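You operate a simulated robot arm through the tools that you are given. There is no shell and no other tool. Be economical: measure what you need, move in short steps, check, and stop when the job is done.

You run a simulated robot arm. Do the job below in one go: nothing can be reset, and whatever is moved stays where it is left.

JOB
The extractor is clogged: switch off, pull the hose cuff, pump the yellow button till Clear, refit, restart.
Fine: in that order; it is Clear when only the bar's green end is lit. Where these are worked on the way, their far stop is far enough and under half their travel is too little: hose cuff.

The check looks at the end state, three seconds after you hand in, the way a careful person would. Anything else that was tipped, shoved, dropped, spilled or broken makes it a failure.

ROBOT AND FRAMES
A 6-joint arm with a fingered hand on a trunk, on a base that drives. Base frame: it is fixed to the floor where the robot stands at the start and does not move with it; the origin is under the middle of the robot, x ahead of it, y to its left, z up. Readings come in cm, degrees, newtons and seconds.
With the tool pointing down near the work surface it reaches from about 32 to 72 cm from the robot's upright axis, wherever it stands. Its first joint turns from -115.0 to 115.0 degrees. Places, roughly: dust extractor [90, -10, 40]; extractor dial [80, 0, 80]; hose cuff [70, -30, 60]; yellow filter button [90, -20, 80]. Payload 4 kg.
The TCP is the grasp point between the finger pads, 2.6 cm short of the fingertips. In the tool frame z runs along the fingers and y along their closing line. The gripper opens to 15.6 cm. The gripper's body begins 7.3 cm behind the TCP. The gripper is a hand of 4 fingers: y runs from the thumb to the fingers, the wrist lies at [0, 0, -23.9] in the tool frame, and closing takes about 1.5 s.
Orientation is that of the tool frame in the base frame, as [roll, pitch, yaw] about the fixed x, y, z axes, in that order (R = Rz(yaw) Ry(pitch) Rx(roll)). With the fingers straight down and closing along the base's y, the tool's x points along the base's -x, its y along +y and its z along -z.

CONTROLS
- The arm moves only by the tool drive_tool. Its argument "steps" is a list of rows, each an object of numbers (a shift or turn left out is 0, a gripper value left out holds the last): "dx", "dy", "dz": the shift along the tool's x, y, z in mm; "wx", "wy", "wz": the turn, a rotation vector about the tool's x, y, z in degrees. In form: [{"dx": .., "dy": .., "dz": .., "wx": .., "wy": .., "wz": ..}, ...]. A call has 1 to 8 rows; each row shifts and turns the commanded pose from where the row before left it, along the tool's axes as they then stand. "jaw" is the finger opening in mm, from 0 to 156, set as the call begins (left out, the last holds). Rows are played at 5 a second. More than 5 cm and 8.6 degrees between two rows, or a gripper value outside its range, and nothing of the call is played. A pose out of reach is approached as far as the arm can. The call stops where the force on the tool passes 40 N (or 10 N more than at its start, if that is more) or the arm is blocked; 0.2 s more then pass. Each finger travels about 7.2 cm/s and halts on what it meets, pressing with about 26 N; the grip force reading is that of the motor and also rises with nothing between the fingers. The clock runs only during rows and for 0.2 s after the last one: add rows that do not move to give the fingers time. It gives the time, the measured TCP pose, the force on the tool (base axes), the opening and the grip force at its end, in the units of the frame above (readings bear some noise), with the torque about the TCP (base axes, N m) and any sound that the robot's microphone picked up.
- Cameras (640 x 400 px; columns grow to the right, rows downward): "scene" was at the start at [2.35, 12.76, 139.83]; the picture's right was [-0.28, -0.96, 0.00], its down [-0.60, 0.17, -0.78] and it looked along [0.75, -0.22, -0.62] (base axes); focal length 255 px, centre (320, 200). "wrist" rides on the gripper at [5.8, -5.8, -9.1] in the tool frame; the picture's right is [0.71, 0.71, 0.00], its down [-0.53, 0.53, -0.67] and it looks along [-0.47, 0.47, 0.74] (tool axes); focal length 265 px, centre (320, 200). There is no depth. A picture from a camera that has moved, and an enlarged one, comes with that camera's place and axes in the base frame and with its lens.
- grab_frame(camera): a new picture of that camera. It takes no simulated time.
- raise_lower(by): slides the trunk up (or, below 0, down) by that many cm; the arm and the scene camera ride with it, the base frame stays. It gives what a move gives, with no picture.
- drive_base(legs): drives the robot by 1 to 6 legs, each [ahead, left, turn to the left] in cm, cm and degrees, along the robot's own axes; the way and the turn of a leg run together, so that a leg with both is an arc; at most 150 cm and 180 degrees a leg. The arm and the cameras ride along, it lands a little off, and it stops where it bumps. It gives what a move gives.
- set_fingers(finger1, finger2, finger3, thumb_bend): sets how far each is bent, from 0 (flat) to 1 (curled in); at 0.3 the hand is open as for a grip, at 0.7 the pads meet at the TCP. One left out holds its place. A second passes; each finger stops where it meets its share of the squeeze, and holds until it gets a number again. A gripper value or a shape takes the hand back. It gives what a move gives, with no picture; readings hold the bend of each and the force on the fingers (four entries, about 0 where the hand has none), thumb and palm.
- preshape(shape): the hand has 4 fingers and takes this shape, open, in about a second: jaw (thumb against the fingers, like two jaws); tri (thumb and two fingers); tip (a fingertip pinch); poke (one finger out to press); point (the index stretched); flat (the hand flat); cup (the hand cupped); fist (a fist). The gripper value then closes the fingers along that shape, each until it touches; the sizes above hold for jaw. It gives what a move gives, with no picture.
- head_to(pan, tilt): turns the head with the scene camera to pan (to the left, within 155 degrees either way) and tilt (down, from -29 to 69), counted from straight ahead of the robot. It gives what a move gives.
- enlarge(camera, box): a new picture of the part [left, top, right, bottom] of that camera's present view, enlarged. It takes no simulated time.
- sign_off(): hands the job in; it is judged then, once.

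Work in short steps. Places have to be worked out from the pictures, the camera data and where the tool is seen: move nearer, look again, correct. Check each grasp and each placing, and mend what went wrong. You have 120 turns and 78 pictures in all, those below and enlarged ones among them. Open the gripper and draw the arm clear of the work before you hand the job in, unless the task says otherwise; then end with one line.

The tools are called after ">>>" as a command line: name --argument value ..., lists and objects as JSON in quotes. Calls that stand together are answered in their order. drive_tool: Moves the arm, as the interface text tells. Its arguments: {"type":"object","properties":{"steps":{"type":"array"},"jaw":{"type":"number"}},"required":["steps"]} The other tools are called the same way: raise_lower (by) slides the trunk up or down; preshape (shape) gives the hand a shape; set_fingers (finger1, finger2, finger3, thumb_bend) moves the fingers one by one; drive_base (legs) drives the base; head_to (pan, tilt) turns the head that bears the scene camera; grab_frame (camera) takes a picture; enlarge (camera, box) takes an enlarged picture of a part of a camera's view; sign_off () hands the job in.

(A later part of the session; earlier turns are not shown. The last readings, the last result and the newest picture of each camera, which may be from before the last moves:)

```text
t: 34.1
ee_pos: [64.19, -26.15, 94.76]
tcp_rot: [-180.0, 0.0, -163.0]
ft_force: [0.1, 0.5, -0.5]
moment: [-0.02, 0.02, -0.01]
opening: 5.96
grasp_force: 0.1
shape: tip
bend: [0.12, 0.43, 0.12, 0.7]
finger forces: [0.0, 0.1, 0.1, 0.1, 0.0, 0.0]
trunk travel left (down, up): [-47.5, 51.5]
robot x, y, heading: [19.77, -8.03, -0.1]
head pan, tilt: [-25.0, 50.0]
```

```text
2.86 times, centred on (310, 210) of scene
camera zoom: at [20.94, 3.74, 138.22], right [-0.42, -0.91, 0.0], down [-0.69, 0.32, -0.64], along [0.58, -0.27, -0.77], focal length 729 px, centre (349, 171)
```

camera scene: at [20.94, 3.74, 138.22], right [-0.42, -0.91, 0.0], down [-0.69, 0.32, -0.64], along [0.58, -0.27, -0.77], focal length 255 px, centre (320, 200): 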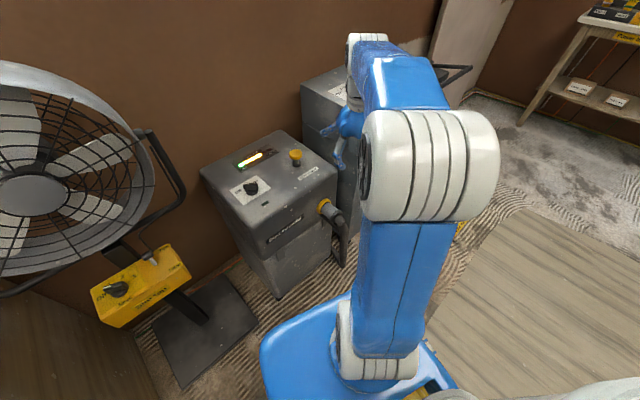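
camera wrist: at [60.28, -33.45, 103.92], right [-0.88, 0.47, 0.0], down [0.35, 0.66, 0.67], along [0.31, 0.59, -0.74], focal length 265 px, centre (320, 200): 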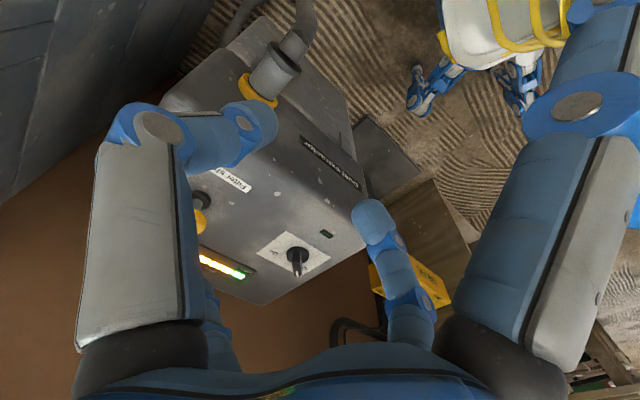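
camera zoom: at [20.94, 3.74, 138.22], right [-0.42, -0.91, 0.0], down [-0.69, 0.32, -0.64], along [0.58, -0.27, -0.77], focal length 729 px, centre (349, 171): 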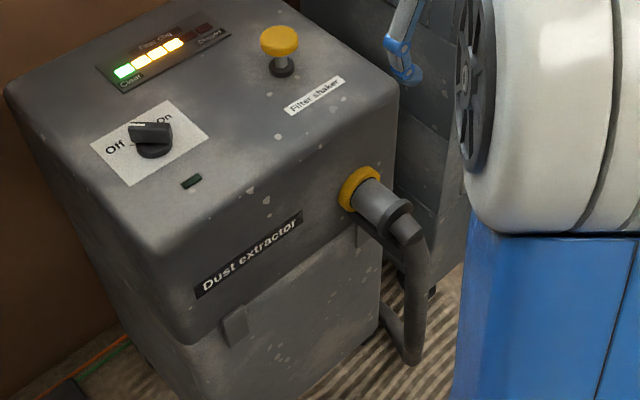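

Triangulated: ring centre (76.7,-24.2,58.8), outer flange (70.6,-25.9,58.8), axis along the device's front normal. I plan a thumb–finger2 pinch across it from above, with the other two fingers out of the way; test the finger pose in the air.

>>> set_fingers --finger1 0 --finger2 0.3 --finger3 1 --thumb_bend 0.3

>>> grab_frame --camera "wrist"

>>> enlarge --camera "scene" --box '[240, 60, 400, 220]'

```text
t: 35.1
ee_pos: [64.22, -26.19, 94.73]
tcp_rot: [-180.0, 0.1, -163.1]
ft_force: [0.0, 0.7, 0.1]
moment: [0.01, 0.02, 0.0]
opening: 12.98
grasp_force: 0.1
shape: fingers
bend: [0.01, 0.3, 1.0, 0.3]
finger forces: [0.0, 0.0, 0.0, 0.0, 0.0, 0.0]
trunk travel left (down, up): [-47.5, 51.5]
robot x, y, heading: [19.86, -7.92, 0.0]
head pan, tilt: [-25.0, 50.0]
```

```text
41 pictures are left
camera wrist: at [60.33, -33.41, 103.93], right [-0.88, 0.47, 0.0], down [0.35, 0.66, 0.67], along [0.31, 0.59, -0.74], focal length 265 px, centre (320, 200)
```

wrist: 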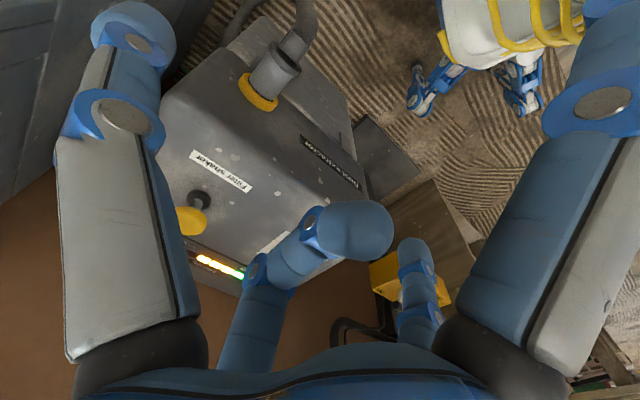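

```text
2.50 times, centred on (320, 140) of scene
camera zoom: at [20.97, 3.76, 138.22], right [-0.42, -0.91, 0.0], down [-0.69, 0.32, -0.64], along [0.58, -0.27, -0.77], focal length 638 px, centre (320, 350)
```

zoom: 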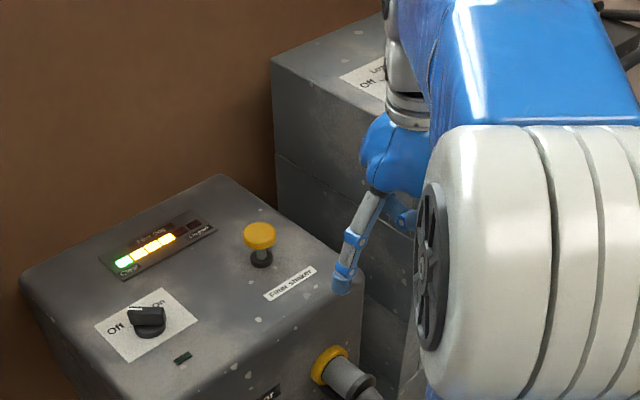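

Finger 3 tucks in under the palm and finger 1 lies flat outwards, so the pinch is usable with TCP about 1 cm above the cuff axis. I tilt the hand 20° (tips towards the extractor) and go to a point above the cuff.

>>> drive_tool --steps '[{"wy": -7}, {"wy": -7}, {"wy": -6}, {"dx": 10, "dy": -4, "dz": 40}, {"dx": 10, "dy": -5, "dz": 40}, {"dx": 10, "dy": -5, "dz": 40}, {"dx": 8, "dy": -4, "dz": 40}, {"dz": 20}]'

>>> grab_frame --camera "wrist"

>>> enlarge --camera "scene" --box '[240, 120, 400, 280]'

```text
t: 36.9
ee_pos: [67.46, -27.06, 76.47]
tcp_rot: [-179.9, 20.0, -163.2]
ft_force: [0.3, 0.9, -0.4]
moment: [-0.02, 0.01, 0.0]
opening: 13.01
grasp_force: 0.1
shape: fingers
bend: [0.0, 0.3, 1.0, 0.3]
finger forces: [0.0, 0.1, 0.0, 0.0, 0.0, 0.0]
trunk travel left (down, up): [-47.5, 51.5]
robot x, y, heading: [19.94, -8.37, -0.0]
head pan, tilt: [-25.0, 50.0]
```

```text
39 pictures are left
camera wrist: at [60.85, -35.12, 83.16], right [-0.84, 0.48, -0.24], down [0.1, 0.58, 0.81], along [0.53, 0.66, -0.54], focal length 265 px, centre (320, 200)
```

wrist: 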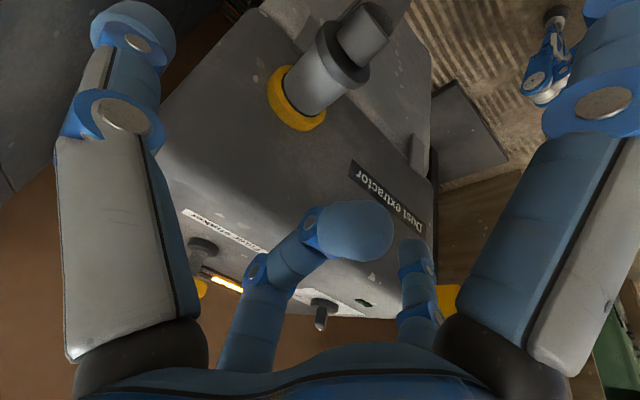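

```text
2.50 times, centred on (320, 200) of scene
camera zoom: at [20.98, 3.77, 138.22], right [-0.42, -0.91, 0.0], down [-0.69, 0.32, -0.64], along [0.58, -0.27, -0.77], focal length 638 px, centre (320, 200)
```

zoom: 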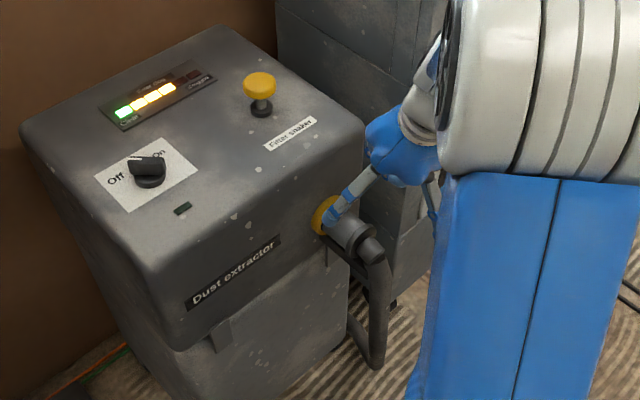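

Ring and flange re-compute to the same place, so I descend along the tool axis 12 cm and look.

>>> drive_tool --steps '[{"dz": 40}, {"dz": 40, "dx": 3}, {"dz": 40}, {}]'

>>> grab_frame --camera "wrist"

>>> enlarge --camera "scene" --box '[280, 140, 400, 260]'

```text
t: 37.9
ee_pos: [70.83, -26.07, 65.14]
tcp_rot: [-180.0, 20.1, -163.1]
ft_force: [0.7, -0.4, 0.5]
moment: [0.01, -0.02, -0.03]
opening: 12.98
grasp_force: 0.1
shape: fingers
bend: [0.0, 0.3, 1.0, 0.3]
finger forces: [0.0, 0.0, 0.0, 0.0, 0.1, 0.0]
trunk travel left (down, up): [-47.5, 51.5]
robot x, y, heading: [19.81, -7.99, -0.2]
head pan, tilt: [-25.0, 50.0]
```

```text
37 pictures are left
camera wrist: at [64.21, -34.08, 71.83], right [-0.84, 0.48, -0.24], down [0.1, 0.58, 0.81], along [0.53, 0.66, -0.54], focal length 265 px, centre (320, 200)
```

wrist: 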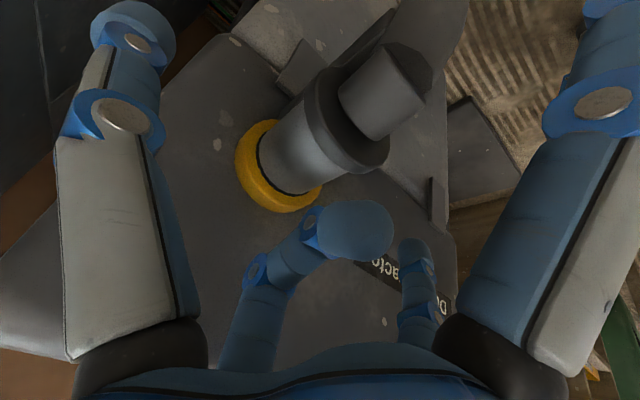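

```text
3.33 times, centred on (340, 200) of scene
camera zoom: at [20.99, 3.76, 138.22], right [-0.42, -0.91, 0.0], down [-0.69, 0.32, -0.64], along [0.58, -0.27, -0.77], focal length 851 px, centre (253, 200)
```

zoom: 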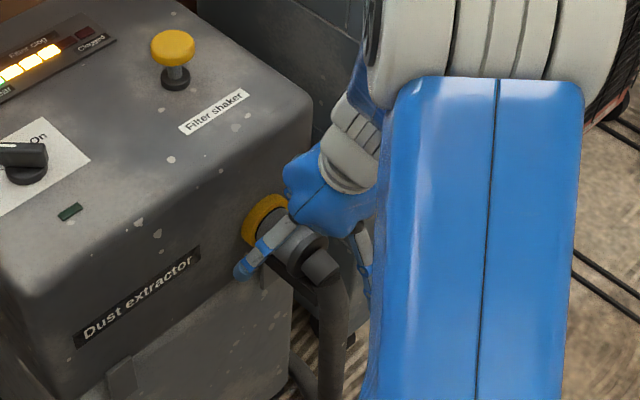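

Cuff centred between thumb and finger 2. I continue down ~5.5 cm in small steps.

>>> drive_tool --steps '[{"dz": 15}, {"dz": 15, "dx": -3}, {"dz": 12}, {"dz": 8}, {"dz": 5}]'

>>> grab_frame --camera "wrist"

```text
t: 39.1
ee_pos: [73.36, -25.5, 60.7]
tcp_rot: [-179.8, 19.8, -163.0]
ft_force: [2.9, 2.0, 21.4]
moment: [-0.12, 0.36, 0.0]
opening: 12.98
grasp_force: 10.8
shape: fingers
bend: [0.0, 0.3, 1.0, 0.3]
finger forces: [0.0, 0.1, 21.1, 0.1, 0.0, 0.1]
out of reach, approached as far as the arm can: row 5
trunk travel left (down, up): [-47.5, 51.5]
robot x, y, heading: [19.62, -8.19, 0.1]
head pan, tilt: [-25.0, 50.0]
```

```text
35 pictures are left
camera wrist: at [66.82, -33.41, 67.35], right [-0.84, 0.48, -0.24], down [0.11, 0.58, 0.8], along [0.53, 0.65, -0.54], focal length 265 px, centre (320, 200)
```

wrist: 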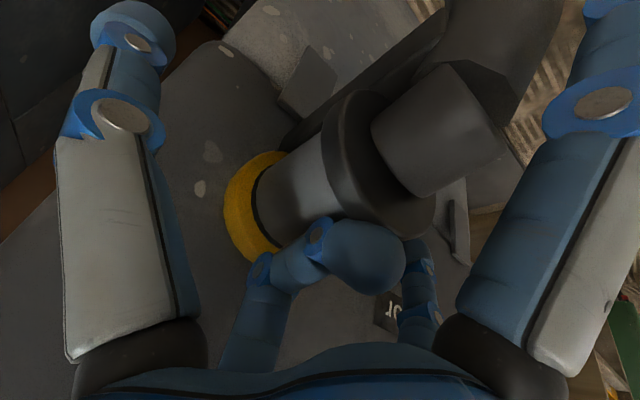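

Finger 3 rests on the flange top (21 N), so this is as deep as it goes; tips are at the cuff's mid-height. I back off 3 mm and close thumb and finger 2 on the cuff – the flange gives a positive stop for pulling.

>>> drive_tool --steps '[{"dz": -6}, {}]'

>>> set_fingers --finger2 0.62 --thumb_bend 0.62

>>> grab_frame --camera "wrist"

```text
t: 39.7
ee_pos: [73.06, -25.4, 61.09]
tcp_rot: [180.0, 19.6, -163.2]
ft_force: [2.6, 0.0, 10.8]
moment: [-0.06, 0.18, -0.01]
opening: 12.97
grasp_force: 5.6
shape: fingers
bend: [0.0, 0.3, 1.0, 0.3]
finger forces: [0.0, 0.0, 11.0, 0.1, 0.0, 0.0]
trunk travel left (down, up): [-47.5, 51.5]
robot x, y, heading: [19.9, -8.01, -0.1]
head pan, tilt: [-25.0, 50.0]
```

```text
t: 40.7
ee_pos: [73.06, -25.57, 61.12]
tcp_rot: [-180.0, 19.6, -163.1]
ft_force: [-1.0, 0.6, 7.6]
moment: [-0.04, 0.1, 0.02]
opening: 10.61
grasp_force: 7.0
shape: fingers
bend: [0.0, 0.58, 1.0, 0.6]
finger forces: [0.1, 3.5, 8.7, 0.0, 2.7, 0.0]
trunk travel left (down, up): [-47.5, 51.5]
robot x, y, heading: [20.04, -8.35, -0.1]
head pan, tilt: [-25.0, 50.0]
```

```text
34 pictures are left
camera wrist: at [66.52, -33.44, 67.71], right [-0.84, 0.48, -0.24], down [0.11, 0.58, 0.81], along [0.53, 0.65, -0.54], focal length 265 px, centre (320, 200)
```

wrist: 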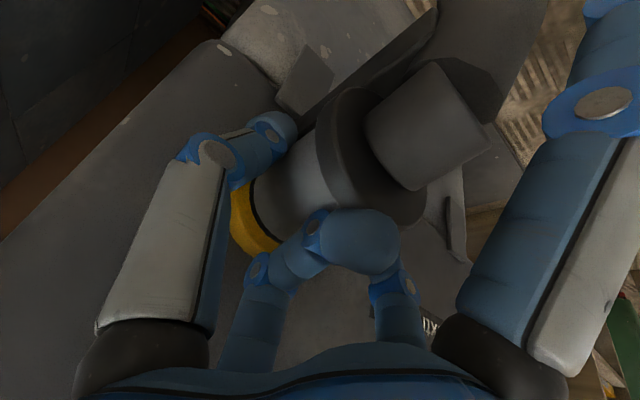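

Both contact the cuff sides. I squeeze firmer, then pull out along the axis.

>>> set_fingers --finger2 0.8 --thumb_bend 0.8

>>> drive_tool --steps '[{"dx": 9.4, "dz": -3.4}, {"dx": 9.4, "dz": -3.4}, {"dx": 9.4, "dz": -3.4}, {"dx": 9.4, "dz": -3.4}]'

>>> grab_frame --camera "wrist"

```text
t: 41.7
ee_pos: [73.21, -25.6, 61.03]
tcp_rot: [179.9, 19.8, -163.2]
ft_force: [3.6, -13.8, 0.6]
moment: [-0.24, 0.11, -0.12]
opening: 10.49
grasp_force: 19.9
shape: fingers
bend: [0.0, 0.58, 1.0, 0.63]
finger forces: [0.0, 6.8, 9.6, 0.0, 24.3, 0.0]
trunk travel left (down, up): [-47.5, 51.5]
robot x, y, heading: [20.4, -7.99, -0.2]
head pan, tilt: [-25.0, 50.0]
```

```text
t: 42.7
ee_pos: [71.6, -26.63, 62.77]
tcp_rot: [180.0, 19.5, -163.2]
ft_force: [2.3, -5.5, -7.6]
moment: [-0.09, 0.0, 0.04]
opening: 10.38
grasp_force: 13.9
shape: fingers
bend: [0.0, 0.55, 1.0, 0.66]
finger forces: [0.0, 10.6, 0.0, 0.0, 15.4, 0.0]
out of reach, approached as far as the arm can: row 1, 2, 3, 4
trunk travel left (down, up): [-47.5, 51.5]
robot x, y, heading: [19.98, -7.94, -0.1]
head pan, tilt: [-25.0, 50.0]
```

```text
33 pictures are left
camera wrist: at [65.09, -34.65, 69.49], right [-0.84, 0.48, -0.24], down [0.11, 0.58, 0.81], along [0.53, 0.65, -0.54], focal length 265 px, centre (320, 200)
```

wrist: 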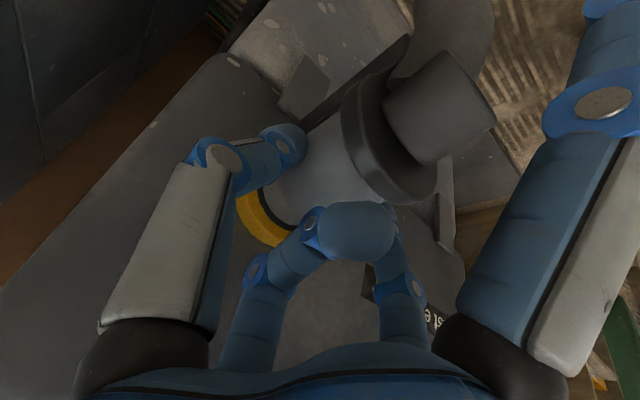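

The arm is at its reach limit this low with the trunk so high, so the pull stalled. I release, lift straight back along the tool, and lower the trunk.

>>> set_fingers --finger2 0.3 --thumb_bend 0.3

>>> drive_tool --steps '[{"dz": -40}, {"dz": -45}, {"dz": -45}, {"dz": -45}, {"dz": -45}, {"dz": -45}, {"dz": -40}]'

>>> raise_lower --by -20

>>> grab_frame --camera "scene"

>>> grab_frame --camera "wrist"

```text
t: 43.7
ee_pos: [71.57, -26.55, 62.71]
tcp_rot: [180.0, 19.4, -163.1]
ft_force: [-0.1, -0.1, 0.9]
moment: [0.0, 0.0, -0.01]
opening: 12.97
grasp_force: 0.1
shape: fingers
bend: [0.0, 0.3, 1.0, 0.3]
finger forces: [0.1, 0.1, 0.1, 0.0, 0.0, 0.0]
trunk travel left (down, up): [-47.5, 51.5]
robot x, y, heading: [20.13, -8.35, -0.1]
head pan, tilt: [-25.0, 50.0]
```

```text
t: 45.3
ee_pos: [61.53, -29.48, 91.4]
tcp_rot: [180.0, 19.9, -163.0]
ft_force: [-1.1, 0.6, 0.5]
moment: [-0.01, -0.01, 0.0]
opening: 12.97
grasp_force: 0.1
shape: fingers
bend: [0.0, 0.3, 1.0, 0.3]
finger forces: [0.0, 0.1, 0.0, 0.0, 0.0, 0.1]
trunk travel left (down, up): [-47.5, 51.5]
robot x, y, heading: [19.85, -8.34, -0.1]
head pan, tilt: [-25.0, 50.0]
```

```text
t: 47.5
ee_pos: [61.69, -29.58, 71.41]
tcp_rot: [180.0, 20.1, -163.1]
ft_force: [-0.1, -0.3, -0.3]
moment: [-0.01, -0.03, 0.0]
opening: 12.98
grasp_force: 0.1
shape: fingers
bend: [0.0, 0.3, 1.0, 0.3]
finger forces: [0.1, 0.0, 0.0, 0.0, 0.1, 0.0]
trunk travel left (down, up): [-27.5, 71.5]
robot x, y, heading: [20.0, -8.56, 0.0]
head pan, tilt: [-25.0, 50.0]
```

```text
32 pictures are left
camera scene: at [20.97, 3.77, 118.22], right [-0.42, -0.91, 0.0], down [-0.69, 0.32, -0.64], along [0.58, -0.27, -0.77], focal length 255 px, centre (320, 200)
```

scene: 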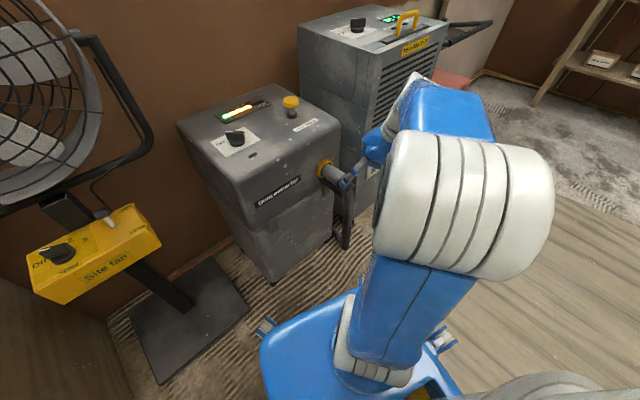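

```text
31 pictures are left
camera wrist: at [54.98, -37.62, 78.02], right [-0.84, 0.48, -0.24], down [0.1, 0.58, 0.81], along [0.53, 0.66, -0.54], focal length 265 px, centre (320, 200)
```

wrist: 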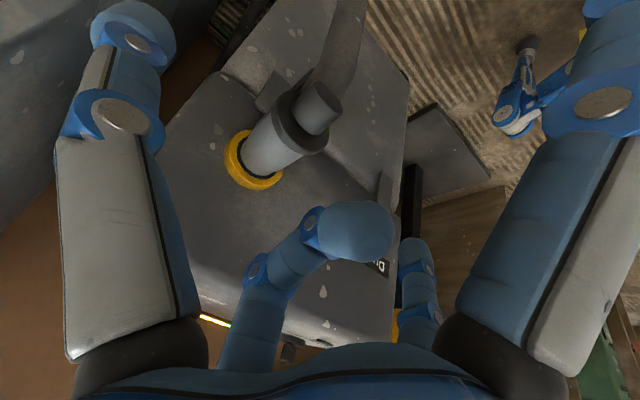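

Trunk lowered; the cuff has come out ~1 cm already. I re-approach, straddling it.

>>> drive_tool --steps '[{"dx": -38, "dy": 4, "dz": 10}, {"dx": -38, "dy": 5, "dz": 15}, {"dz": 40}, {"dz": 30}, {"dz": 30}, {"dz": 10}, {"dz": 8}]'

>>> grab_frame --camera "wrist"

```text
t: 49.1
ee_pos: [72.92, -25.15, 60.98]
tcp_rot: [-179.8, 20.5, -163.0]
ft_force: [0.6, 2.5, 18.8]
moment: [-0.1, 0.29, -0.01]
opening: 12.96
grasp_force: 9.5
shape: fingers
bend: [0.0, 0.3, 1.0, 0.3]
finger forces: [0.1, 0.0, 18.7, 0.0, 0.0, 0.0]
trunk travel left (down, up): [-27.5, 71.5]
robot x, y, heading: [20.04, -7.86, 0.2]
head pan, tilt: [-25.0, 50.0]
```

```text
30 pictures are left
camera wrist: at [66.32, -33.22, 67.46], right [-0.84, 0.48, -0.25], down [0.1, 0.58, 0.81], along [0.53, 0.65, -0.54], focal length 265 px, centre (320, 200)
```

wrist: 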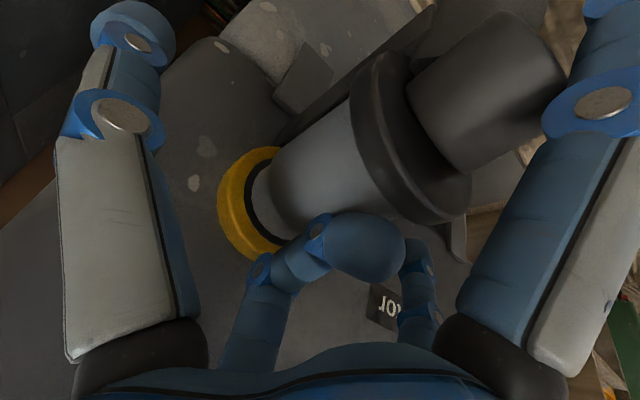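

The cuff has indeed slid out partly (dark neck visible at the ring). I relieve 3 mm, close and pull again.

>>> drive_tool --steps '[{"dz": -5}, {}]'

>>> set_fingers --finger2 0.72 --thumb_bend 0.72

>>> drive_tool --steps '[{"dx": 9.4, "dz": -3.4}, {"dx": 9.4, "dz": -3.4}, {"dx": 9.4, "dz": -3.4}, {"dx": 9.4, "dz": -3.4}, {"dx": 9.4, "dz": -3.4}]'

>>> grab_frame --camera "wrist"

```text
t: 49.7
ee_pos: [72.63, -25.14, 60.99]
tcp_rot: [180.0, 20.0, -163.1]
ft_force: [-0.8, -0.1, 8.9]
moment: [-0.05, 0.08, 0.0]
opening: 12.99
grasp_force: 4.9
shape: fingers
bend: [0.0, 0.3, 1.0, 0.3]
finger forces: [0.0, 0.0, 9.0, 0.0, 0.1, 0.1]
trunk travel left (down, up): [-27.5, 71.5]
robot x, y, heading: [20.11, -8.05, -0.1]
head pan, tilt: [-25.0, 50.0]
```

```text
t: 50.7
ee_pos: [72.86, -25.39, 61.07]
tcp_rot: [-179.8, 20.0, -163.1]
ft_force: [2.7, -8.0, 4.0]
moment: [-0.22, 0.03, -0.11]
opening: 10.62
grasp_force: 16.6
shape: fingers
bend: [0.0, 0.6, 1.0, 0.61]
finger forces: [0.0, 7.6, 7.9, 0.0, 17.9, 0.1]
trunk travel left (down, up): [-27.5, 71.5]
robot x, y, heading: [20.15, -8.08, 0.2]
head pan, tilt: [-25.0, 50.0]
```

```text
t: 51.9
ee_pos: [68.41, -26.59, 61.25]
tcp_rot: [-179.5, 20.5, -162.8]
ft_force: [34.2, 4.3, 13.7]
moment: [-0.17, 0.38, 0.17]
opening: 10.62
grasp_force: 26.1
shape: fingers
bend: [0.0, 0.6, 1.0, 0.61]
finger forces: [0.1, 8.5, 26.8, 0.0, 16.9, 0.1]
trunk travel left (down, up): [-27.5, 71.5]
robot x, y, heading: [19.84, -8.15, -0.3]
head pan, tilt: [-25.0, 50.0]
```

```text
29 pictures are left
camera wrist: at [61.66, -34.77, 67.92], right [-0.84, 0.48, -0.25], down [0.09, 0.59, 0.81], along [0.54, 0.65, -0.54], focal length 265 px, centre (320, 200)
```

wrist: 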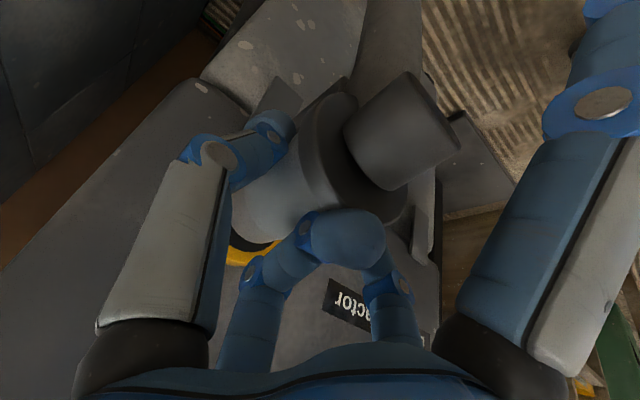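

Now 34 N resists; either the far stop or finger 3 binding on the flange. I pull another few mm to see.

>>> drive_tool --steps '[{"dx": 9.4, "dz": -3.4}, {"dx": 9.4, "dz": -3.4}, {"dx": 9.4, "dz": -3.4}]'

>>> grab_frame --camera "scene"

```text
t: 52.5
ee_pos: [66.95, -27.27, 61.75]
tcp_rot: [-179.0, 21.2, -163.1]
ft_force: [16.5, 4.4, 6.4]
moment: [0.07, 0.35, -0.21]
opening: 10.58
grasp_force: 27.5
shape: fingers
bend: [0.0, 0.58, 1.0, 0.62]
finger forces: [0.0, 9.9, 28.7, 0.0, 16.4, 0.0]
trunk travel left (down, up): [-27.5, 71.5]
robot x, y, heading: [19.95, -7.86, -0.1]
head pan, tilt: [-25.0, 50.0]
stopped in row 3: the force on the tool passed its limit at 52 N (the readings are from after the stop); the commanded pose is now the measured one
```

```text
28 pictures are left
camera scene: at [21.04, 3.81, 118.17], right [-0.42, -0.91, 0.0], down [-0.69, 0.32, -0.64], along [0.58, -0.27, -0.77], focal length 255 px, centre (320, 200)
```

scene: 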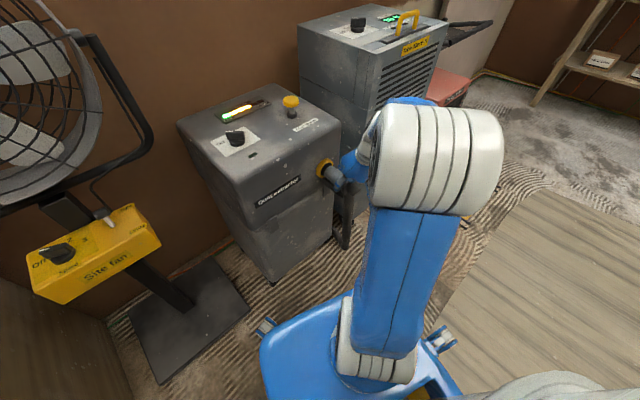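

>>> enlarge --camera "scene" --box '[290, 130, 390, 230]'

```text
4.00 times, centred on (340, 180) of scene
camera zoom: at [21.04, 3.81, 118.17], right [-0.42, -0.91, 0.0], down [-0.69, 0.32, -0.64], along [0.58, -0.27, -0.77], focal length 1021 px, centre (240, 280)
```

zoom: 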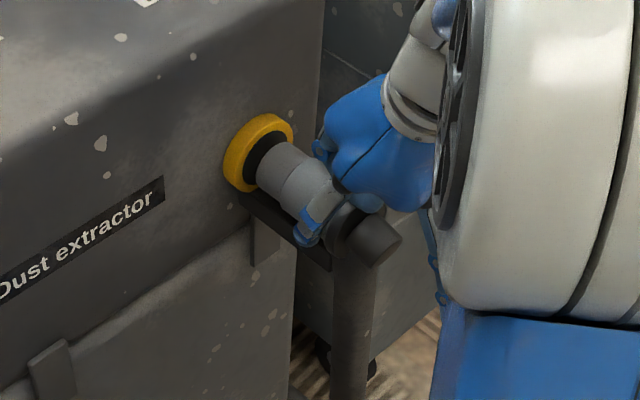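

The cuff stands ~3.5 cm out from the ring and no longer follows at 50 N, so it is at its far stop. I release, lift off along the tool, and check it stays.

>>> set_fingers --finger2 0.25 --thumb_bend 0.25

>>> drive_tool --steps '[{"dz": -30}, {"dz": -40}, {"dz": -45}, {"dz": -45}]'

>>> grab_frame --camera "wrist"

>>> enlarge --camera "scene" --box '[290, 130, 390, 230]'

```text
t: 53.5
ee_pos: [66.74, -27.26, 61.57]
tcp_rot: [-179.3, 20.9, -163.0]
ft_force: [-1.0, -0.5, 1.1]
moment: [-0.01, -0.01, -0.01]
opening: 13.33
grasp_force: 0.2
shape: fingers
bend: [0.0, 0.25, 1.0, 0.25]
finger forces: [0.1, 0.1, 1.6, 0.1, 0.0, 0.1]
trunk travel left (down, up): [-27.5, 71.5]
robot x, y, heading: [20.03, -8.27, 0.1]
head pan, tilt: [-25.0, 50.0]
```

```text
t: 54.5
ee_pos: [61.46, -29.03, 76.68]
tcp_rot: [-179.2, 20.8, -163.0]
ft_force: [0.5, 0.0, -0.1]
moment: [0.01, 0.0, 0.02]
opening: 13.3
grasp_force: 0.1
shape: fingers
bend: [0.0, 0.25, 1.0, 0.25]
finger forces: [0.0, 0.0, 0.1, 0.1, 0.1, 0.0]
trunk travel left (down, up): [-27.5, 71.5]
robot x, y, heading: [19.95, -8.36, 0.1]
head pan, tilt: [-25.0, 50.0]
```

```text
26 pictures are left
camera wrist: at [54.72, -36.99, 83.14], right [-0.84, 0.48, -0.26], down [0.09, 0.59, 0.81], along [0.54, 0.65, -0.53], focal length 265 px, centre (320, 200)
```

wrist: 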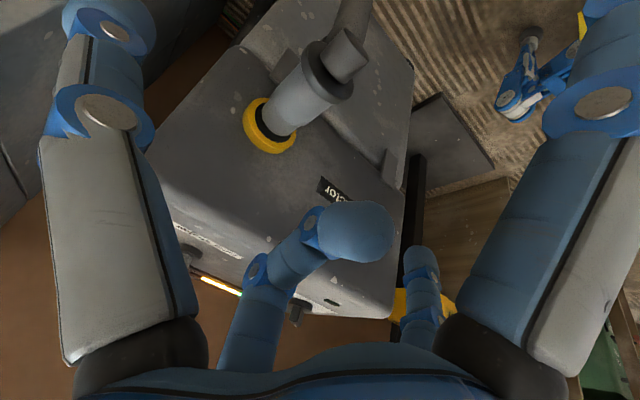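

```text
4.00 times, centred on (340, 180) of scene
camera zoom: at [20.99, 3.77, 118.21], right [-0.42, -0.91, 0.0], down [-0.69, 0.32, -0.64], along [0.58, -0.27, -0.77], focal length 1021 px, centre (240, 280)
```

zoom: 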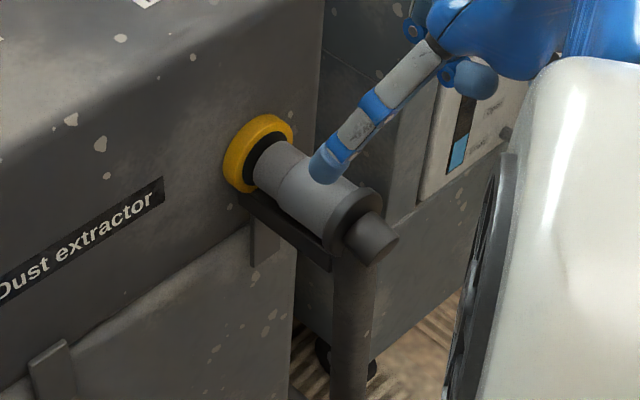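

The cuff stays parked out on its rail. Now the button, computed at (88.2,-18.0), top z≈79. I straighten the hand, lift, and close all fingertips to use them as a poker.

>>> drive_tool --steps '[{"dz": -40}, {"dz": -45}, {"dz": -45}, {"wy": 7}, {"wy": 7}, {"wy": 6.8}]'

>>> preshape --shape "jaw"

>>> drive_tool --steps '[{}, {}, {}, {}, {}, {}, {}, {}]' --jaw 0

>>> grab_frame --camera "wrist"

```text
t: 55.9
ee_pos: [56.72, -30.07, 88.74]
tcp_rot: [-179.4, -0.1, -163.3]
ft_force: [-0.7, -0.2, -0.2]
moment: [-0.01, 0.01, -0.02]
opening: 13.31
grasp_force: 0.0
shape: fingers
bend: [0.0, 0.25, 1.0, 0.25]
finger forces: [0.0, 0.0, 0.1, 0.0, 0.0, 0.0]
trunk travel left (down, up): [-27.5, 71.5]
robot x, y, heading: [19.92, -7.92, -0.2]
head pan, tilt: [-25.0, 50.0]
```

```text
t: 56.8
ee_pos: [56.79, -30.09, 88.64]
tcp_rot: [-179.3, 0.1, -163.2]
ft_force: [0.5, 0.0, -0.5]
moment: [-0.05, 0.04, -0.02]
opening: 15.62
grasp_force: 0.0
shape: jaw
bend: [0.3, 0.3, 0.3, 0.3]
finger forces: [0.1, 0.0, 0.1, 0.0, 0.0, 0.1]
trunk travel left (down, up): [-27.5, 71.5]
robot x, y, heading: [19.61, -8.13, -0.1]
head pan, tilt: [-25.0, 50.0]
```

```text
t: 58.6
ee_pos: [56.73, -29.93, 88.73]
tcp_rot: [-179.3, 0.0, -163.1]
ft_force: [-1.0, 0.2, -0.8]
moment: [0.01, -0.02, -0.04]
opening: 0.0
grasp_force: 26.4
shape: jaw
bend: [0.7, 0.7, 0.7, 0.7]
finger forces: [0.0, 0.0, 0.0, 0.0, 0.1, 0.1]
trunk travel left (down, up): [-27.5, 71.5]
robot x, y, heading: [19.52, -8.43, 0.1]
head pan, tilt: [-25.0, 50.0]
```

```text
24 pictures are left
camera wrist: at [52.77, -37.17, 97.93], right [-0.88, 0.47, -0.01], down [0.35, 0.66, 0.66], along [0.32, 0.58, -0.75], focal length 265 px, centre (320, 200)
```

wrist: 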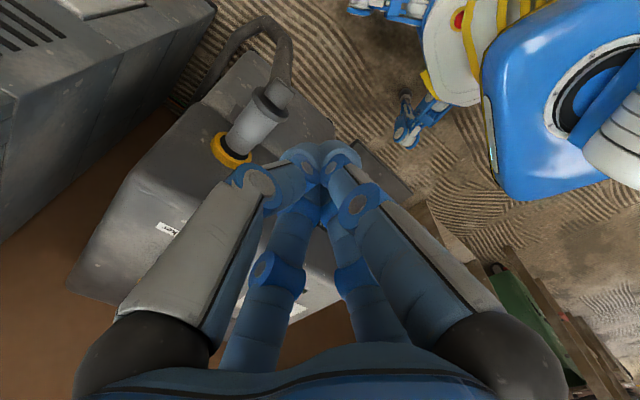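

Fingertips form a solid poker. I raise 3.5 cm and move above the button.

>>> drive_tool --steps '[{"dz": -40}, {"dx": -45, "dy": 3}, {"dx": -45, "dy": 3}, {"dx": -45, "dy": 3}, {"dx": -45, "dy": 3}, {"dx": -45, "dy": 4}, {"dx": -45, "dy": 4}, {"dx": -45, "dy": 4}]'

>>> drive_tool --steps '[{"dx": -20}, {}]'

>>> grab_frame --camera "wrist"

>>> enlarge --camera "scene" --box '[200, 40, 360, 180]'

```text
t: 60.4
ee_pos: [79.47, -17.22, 86.0]
tcp_rot: [-179.3, 0.1, -163.4]
ft_force: [-0.8, -0.4, -0.3]
moment: [0.01, 0.02, 0.02]
opening: 0.03
grasp_force: 25.6
shape: jaw
bend: [0.7, 0.7, 0.7, 0.7]
finger forces: [0.1, 0.0, 0.0, 0.0, 0.0, 0.0]
out of reach, approached as far as the arm can: row 5, 6, 7, 8
trunk travel left (down, up): [-27.5, 71.5]
robot x, y, heading: [19.66, -8.03, -0.3]
head pan, tilt: [-25.0, 50.0]
```

```text
t: 61.0
ee_pos: [80.41, -16.46, 85.13]
tcp_rot: [-179.1, 0.1, -163.1]
ft_force: [0.1, 0.8, -0.3]
moment: [-0.02, 0.02, 0.03]
opening: 0.0
grasp_force: 25.5
shape: jaw
bend: [0.7, 0.7, 0.7, 0.7]
finger forces: [0.1, 0.1, 0.0, 0.1, 0.0, 0.0]
out of reach, approached as far as the arm can: row 1
trunk travel left (down, up): [-27.5, 71.5]
robot x, y, heading: [20.2, -8.06, 0.1]
head pan, tilt: [-25.0, 50.0]
```

```text
23 pictures are left
camera wrist: at [76.48, -23.61, 94.38], right [-0.88, 0.47, -0.01], down [0.35, 0.66, 0.66], along [0.32, 0.58, -0.75], focal length 265 px, centre (320, 200)
```

wrist: 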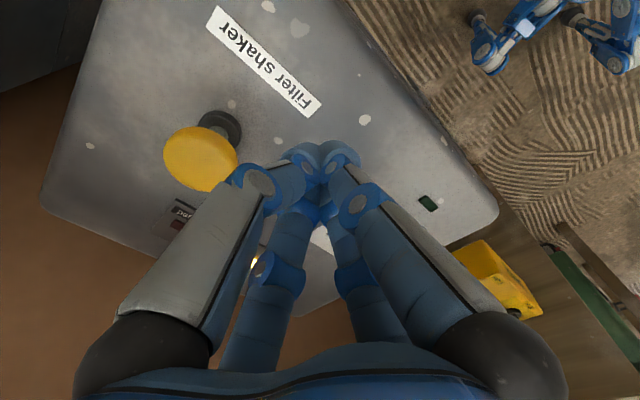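

```text
2.86 times, centred on (280, 110) of scene
camera zoom: at [21.0, 3.79, 118.22], right [-0.42, -0.91, 0.0], down [-0.69, 0.32, -0.64], along [0.58, -0.27, -0.77], focal length 729 px, centre (434, 457)
```

zoom: 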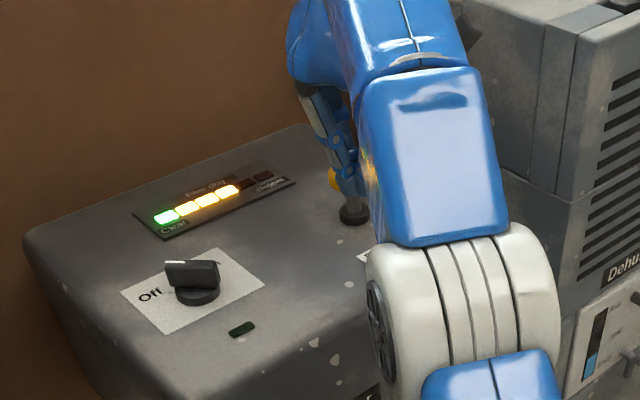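

Reach is short with the trunk low. Button re-computes to (88.4,-18.4). I raise the trunk back 20 cm, then move over it.

>>> raise_lower --by 20

>>> drive_tool --steps '[{}]'

```text
t: 63.2
ee_pos: [80.58, -16.42, 105.11]
tcp_rot: [-179.2, 0.1, -163.3]
ft_force: [0.2, -0.2, 0.0]
moment: [0.0, -0.01, -0.01]
opening: 0.0
grasp_force: 26.4
shape: jaw
bend: [0.7, 0.7, 0.7, 0.7]
finger forces: [0.0, 0.0, 0.1, 0.0, 0.1, 0.0]
trunk travel left (down, up): [-47.5, 51.5]
robot x, y, heading: [20.04, -8.36, -0.2]
head pan, tilt: [-25.0, 50.0]
```

```text
t: 63.6
ee_pos: [80.53, -16.58, 105.31]
tcp_rot: [-179.1, 0.0, -163.2]
ft_force: [-0.6, 0.0, -0.5]
moment: [0.0, 0.01, 0.02]
opening: 0.01
grasp_force: 25.8
shape: jaw
bend: [0.7, 0.7, 0.7, 0.7]
finger forces: [0.1, 0.0, 0.0, 0.1, 0.0, 0.0]
trunk travel left (down, up): [-47.5, 51.5]
robot x, y, heading: [19.75, -8.03, -0.3]
head pan, tilt: [-25.0, 50.0]
```

Now I shift to (88.4,-18.4) and come down to z≈87.

>>> drive_tool --steps '[{"dx": -35, "dy": -20}, {"dx": -35, "dy": -20}, {"dz": 45}, {"dz": 45}, {"dz": 45}, {"dz": 45}]'

>>> grab_frame --camera "wrist"

```text
t: 65.0
ee_pos: [82.51, -17.58, 85.11]
tcp_rot: [-179.2, 0.3, -163.2]
ft_force: [-0.1, -0.4, 0.5]
moment: [0.0, -0.05, -0.01]
opening: 0.01
grasp_force: 26.2
shape: jaw
bend: [0.7, 0.7, 0.7, 0.7]
finger forces: [0.0, 0.1, 0.0, 0.0, 0.1, 0.0]
out of reach, approached as far as the arm can: row 1, 2
trunk travel left (down, up): [-47.5, 51.5]
robot x, y, heading: [19.63, -8.09, -0.2]
head pan, tilt: [-25.0, 50.0]
```

```text
21 pictures are left
camera wrist: at [78.36, -24.69, 94.26], right [-0.88, 0.47, -0.01], down [0.35, 0.66, 0.66], along [0.32, 0.58, -0.75], focal length 265 px, centre (320, 200)
```

wrist: 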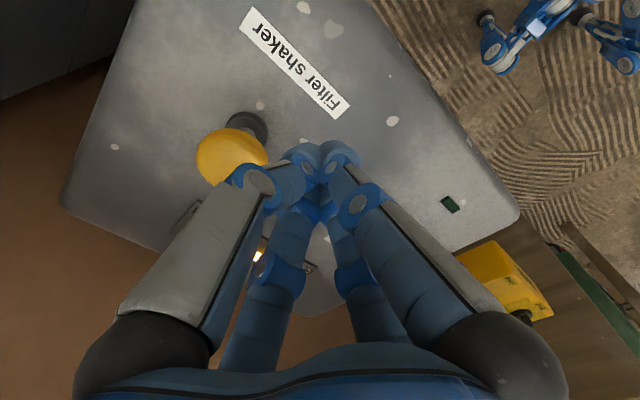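

Still 6 cm short, so I lift 3 cm and drive the base forward 9 cm.

>>> drive_tool --steps '[{"dz": -30}, {}]'

>>> drive_base --legs '[[9, 0, 0]]'

>>> drive_tool --steps '[{}]'

```text
t: 65.6
ee_pos: [82.35, -17.54, 87.98]
tcp_rot: [-179.1, 0.1, -163.2]
ft_force: [-0.8, 0.0, -0.1]
moment: [0.01, 0.05, -0.02]
opening: 0.0
grasp_force: 25.9
shape: jaw
bend: [0.7, 0.7, 0.7, 0.7]
finger forces: [0.1, 0.0, 0.1, 0.1, 0.1, 0.0]
trunk travel left (down, up): [-47.5, 51.5]
robot x, y, heading: [19.67, -7.92, -0.1]
head pan, tilt: [-25.0, 50.0]
```

```text
t: 67.4
ee_pos: [91.49, -17.47, 88.05]
tcp_rot: [-179.2, 0.1, -163.2]
ft_force: [-0.4, -1.3, -0.3]
moment: [0.0, 0.0, 0.03]
opening: 0.0
grasp_force: 25.7
shape: jaw
bend: [0.7, 0.7, 0.7, 0.7]
finger forces: [0.1, 0.1, 0.0, 0.1, 0.1, 0.1]
trunk travel left (down, up): [-47.5, 51.5]
robot x, y, heading: [29.62, -8.14, 0.1]
head pan, tilt: [-25.0, 50.0]
```

```text
t: 67.8
ee_pos: [91.62, -17.41, 87.95]
tcp_rot: [-179.2, 0.1, -163.2]
ft_force: [0.1, 0.5, -0.4]
moment: [0.0, 0.02, 0.01]
opening: 0.0
grasp_force: 26.1
shape: jaw
bend: [0.7, 0.7, 0.7, 0.7]
finger forces: [0.0, 0.0, 0.0, 0.1, 0.0, 0.0]
trunk travel left (down, up): [-47.5, 51.5]
robot x, y, heading: [29.15, -8.03, -0.3]
head pan, tilt: [-25.0, 50.0]
```

Now (91.6,-17.4); I go back to (88.4,-18.6) and look.

>>> drive_tool --steps '[{"dx": 34, "dy": -2}, {"dz": 20}, {}]'

>>> grab_frame --camera "wrist"

>>> enlarge --camera "scene" --box '[180, 60, 360, 240]'

```text
t: 68.6
ee_pos: [88.07, -18.71, 86.15]
tcp_rot: [-179.2, 0.2, -163.2]
ft_force: [-1.2, -0.5, 0.0]
moment: [0.01, 0.02, -0.01]
opening: 0.0
grasp_force: 25.7
shape: jaw
bend: [0.7, 0.7, 0.7, 0.7]
finger forces: [0.0, 0.0, 0.0, 0.0, 0.0, 0.1]
trunk travel left (down, up): [-47.5, 51.5]
robot x, y, heading: [29.17, -8.18, 0.0]
head pan, tilt: [-25.0, 50.0]
```

```text
20 pictures are left
camera wrist: at [84.11, -25.82, 95.39], right [-0.88, 0.47, -0.01], down [0.35, 0.66, 0.66], along [0.32, 0.58, -0.75], focal length 265 px, centre (320, 200)
```

wrist: 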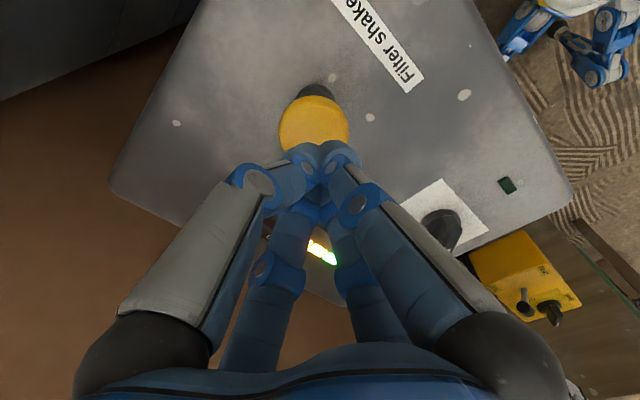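

```text
2.22 times, centred on (270, 150) of scene
camera zoom: at [30.32, 3.77, 138.22], right [-0.42, -0.91, 0.0], down [-0.69, 0.32, -0.64], along [0.58, -0.27, -0.77], focal length 567 px, centre (431, 311)
```

zoom: 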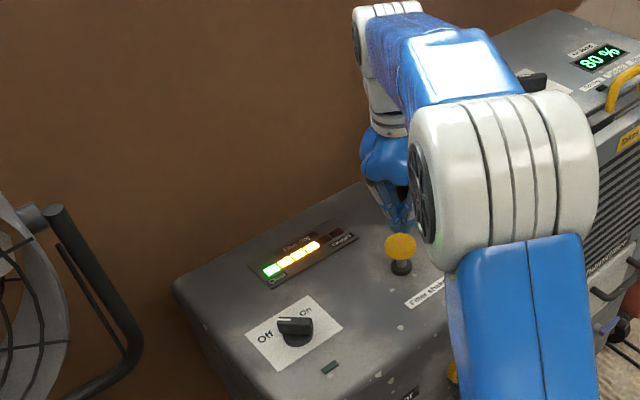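

The tips are over the button within 5 mm. I shift slightly and press down slowly, watching force and sound.

>>> drive_tool --steps '[{"dx": -3, "dy": -3, "dz": 20}, {"dz": 15}, {"dz": 8}, {"dz": 6}, {"dz": 6}, {"dz": 6}, {"dz": 6}]'

>>> enlarge --camera "scene" --box '[220, 110, 360, 220]'

```text
t: 70.2
ee_pos: [89.03, -19.04, 80.61]
tcp_rot: [-178.8, 1.1, -163.2]
ft_force: [-5.1, 1.0, 21.0]
moment: [0.13, 0.34, 0.01]
opening: 0.0
grasp_force: 26.0
shape: jaw
bend: [0.7, 0.7, 0.7, 0.7]
finger forces: [0.0, 0.0, 0.0, 0.0, 0.0, 0.0]
trunk travel left (down, up): [-47.5, 51.5]
robot x, y, heading: [29.14, -8.19, -0.3]
head pan, tilt: [-25.0, 50.0]
stopped in row 7: the force on the tool passed its limit at 44 N (the readings are from after the stop); the commanded pose is now the measured one
```

```text
3.64 times, centred on (290, 165) of scene
camera zoom: at [30.19, 3.79, 138.22], right [-0.42, -0.91, 0.0], down [-0.69, 0.32, -0.64], along [0.58, -0.27, -0.77], focal length 928 px, centre (429, 327)
```

zoom: 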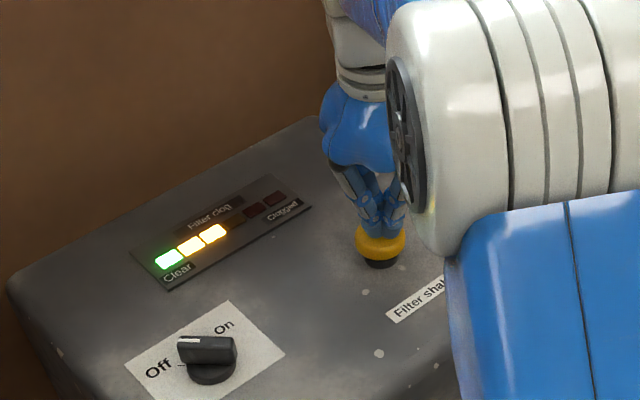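

One press lowered the bar from four to three lit. I release fully and press again.

>>> drive_tool --steps '[{"dz": -20, "dx": 3}, {"dz": -20, "wy": 1}, {}, {"dz": 20}, {"dz": 12}, {"dz": 6}, {"dz": 6}, {"dz": 6}]'

>>> enlarge --camera "scene" --box '[220, 110, 360, 220]'

```text
t: 71.9
ee_pos: [88.87, -19.17, 80.52]
tcp_rot: [-178.6, 0.7, -163.2]
ft_force: [-3.7, -0.2, 20.8]
moment: [0.07, 0.32, 0.02]
opening: 0.0
grasp_force: 26.0
shape: jaw
bend: [0.7, 0.7, 0.7, 0.7]
finger forces: [0.0, 0.0, 0.0, 0.0, 0.0, 0.1]
trunk travel left (down, up): [-47.5, 51.5]
robot x, y, heading: [29.49, -8.02, 0.1]
head pan, tilt: [-25.0, 50.0]
stopped in row 8: the force on the tool passed its limit at 45 N (the readings are from after the stop); the commanded pose is now the measured one
```

```text
3.64 times, centred on (290, 165) of scene
camera zoom: at [30.19, 3.79, 138.22], right [-0.42, -0.91, 0.0], down [-0.69, 0.32, -0.64], along [0.58, -0.27, -0.77], focal length 928 px, centre (429, 327)
```

zoom: 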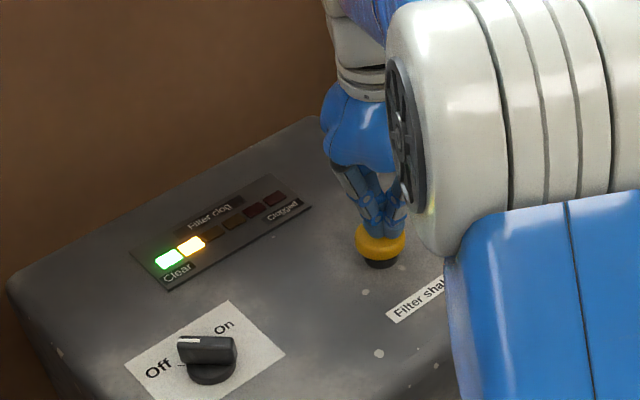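

Two lit; once more.

>>> drive_tool --steps '[{"dz": -20, "dx": 2}, {"dz": -20, "wy": 1}, {}, {"dz": 20}, {"dz": 12}, {"dz": 6}, {"dz": 6}, {"dz": 6}]'

>>> enlarge --camera "scene" --box '[220, 110, 360, 220]'

```text
t: 73.6
ee_pos: [88.82, -19.24, 80.56]
tcp_rot: [-178.2, 0.3, -163.2]
ft_force: [-5.5, 1.5, 22.2]
moment: [0.18, 0.28, 0.05]
opening: 0.03
grasp_force: 25.5
shape: jaw
bend: [0.7, 0.7, 0.7, 0.7]
finger forces: [0.0, 0.0, 0.0, 0.0, 0.0, 0.1]
trunk travel left (down, up): [-47.5, 51.5]
robot x, y, heading: [29.11, -8.12, 0.0]
head pan, tilt: [-25.0, 50.0]
stopped in row 8: the force on the tool passed its limit at 45 N (the readings are from after the stop); the commanded pose is now the measured one
```

```text
3.64 times, centred on (290, 165) of scene
camera zoom: at [30.18, 3.79, 138.22], right [-0.42, -0.91, 0.0], down [-0.69, 0.32, -0.64], along [0.58, -0.27, -0.77], focal length 928 px, centre (429, 327)
```

zoom: 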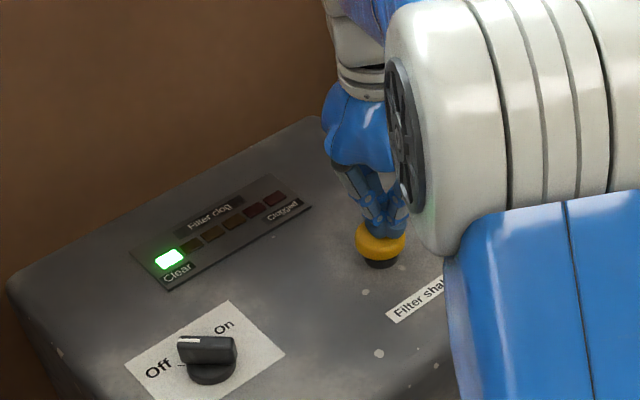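

Clear: only the green end is lit. I lift off, drive back 15 cm and go in front of the extractor to push the cuff back along its axis.

>>> drive_tool --steps '[{"dz": -40}, {"dz": -40}, {"dz": -40}, {}]'

>>> drive_base --legs '[[-17, 0, 0]]'

>>> drive_tool --steps '[{"dx": 40, "dy": -15}, {"dx": 40, "dy": -15}, {"dx": 40, "dy": -15}, {"dx": 40, "dy": -15}, {"dx": 40, "dy": -5}]'

```text
t: 74.6
ee_pos: [88.84, -19.15, 92.1]
tcp_rot: [-178.3, -0.1, -163.2]
ft_force: [0.8, 0.6, 0.1]
moment: [0.01, 0.0, 0.03]
opening: 0.01
grasp_force: 26.2
shape: jaw
bend: [0.7, 0.7, 0.7, 0.7]
finger forces: [0.1, 0.1, 0.0, 0.1, 0.0, 0.1]
trunk travel left (down, up): [-47.5, 51.5]
robot x, y, heading: [29.23, -8.06, 0.1]
head pan, tilt: [-25.0, 50.0]
```

```text
t: 77.4
ee_pos: [71.94, -19.27, 92.11]
tcp_rot: [-178.4, -0.1, -163.4]
ft_force: [0.3, -0.3, 0.2]
moment: [0.01, -0.03, -0.01]
opening: 0.01
grasp_force: 26.0
shape: jaw
bend: [0.7, 0.7, 0.7, 0.7]
finger forces: [0.0, 0.0, 0.0, 0.1, 0.0, 0.1]
trunk travel left (down, up): [-47.5, 51.5]
robot x, y, heading: [12.04, -7.89, -0.4]
head pan, tilt: [-25.0, 50.0]
```

```text
t: 78.6
ee_pos: [54.54, -31.2, 92.38]
tcp_rot: [-178.4, 0.1, -163.3]
ft_force: [0.1, 0.5, -0.1]
moment: [0.01, -0.03, 0.0]
opening: 0.0
grasp_force: 26.1
shape: jaw
bend: [0.7, 0.7, 0.7, 0.7]
finger forces: [0.0, 0.0, 0.0, 0.1, 0.0, 0.1]
trunk travel left (down, up): [-47.5, 51.5]
robot x, y, heading: [12.19, -8.15, -0.4]
head pan, tilt: [-25.0, 50.0]
```

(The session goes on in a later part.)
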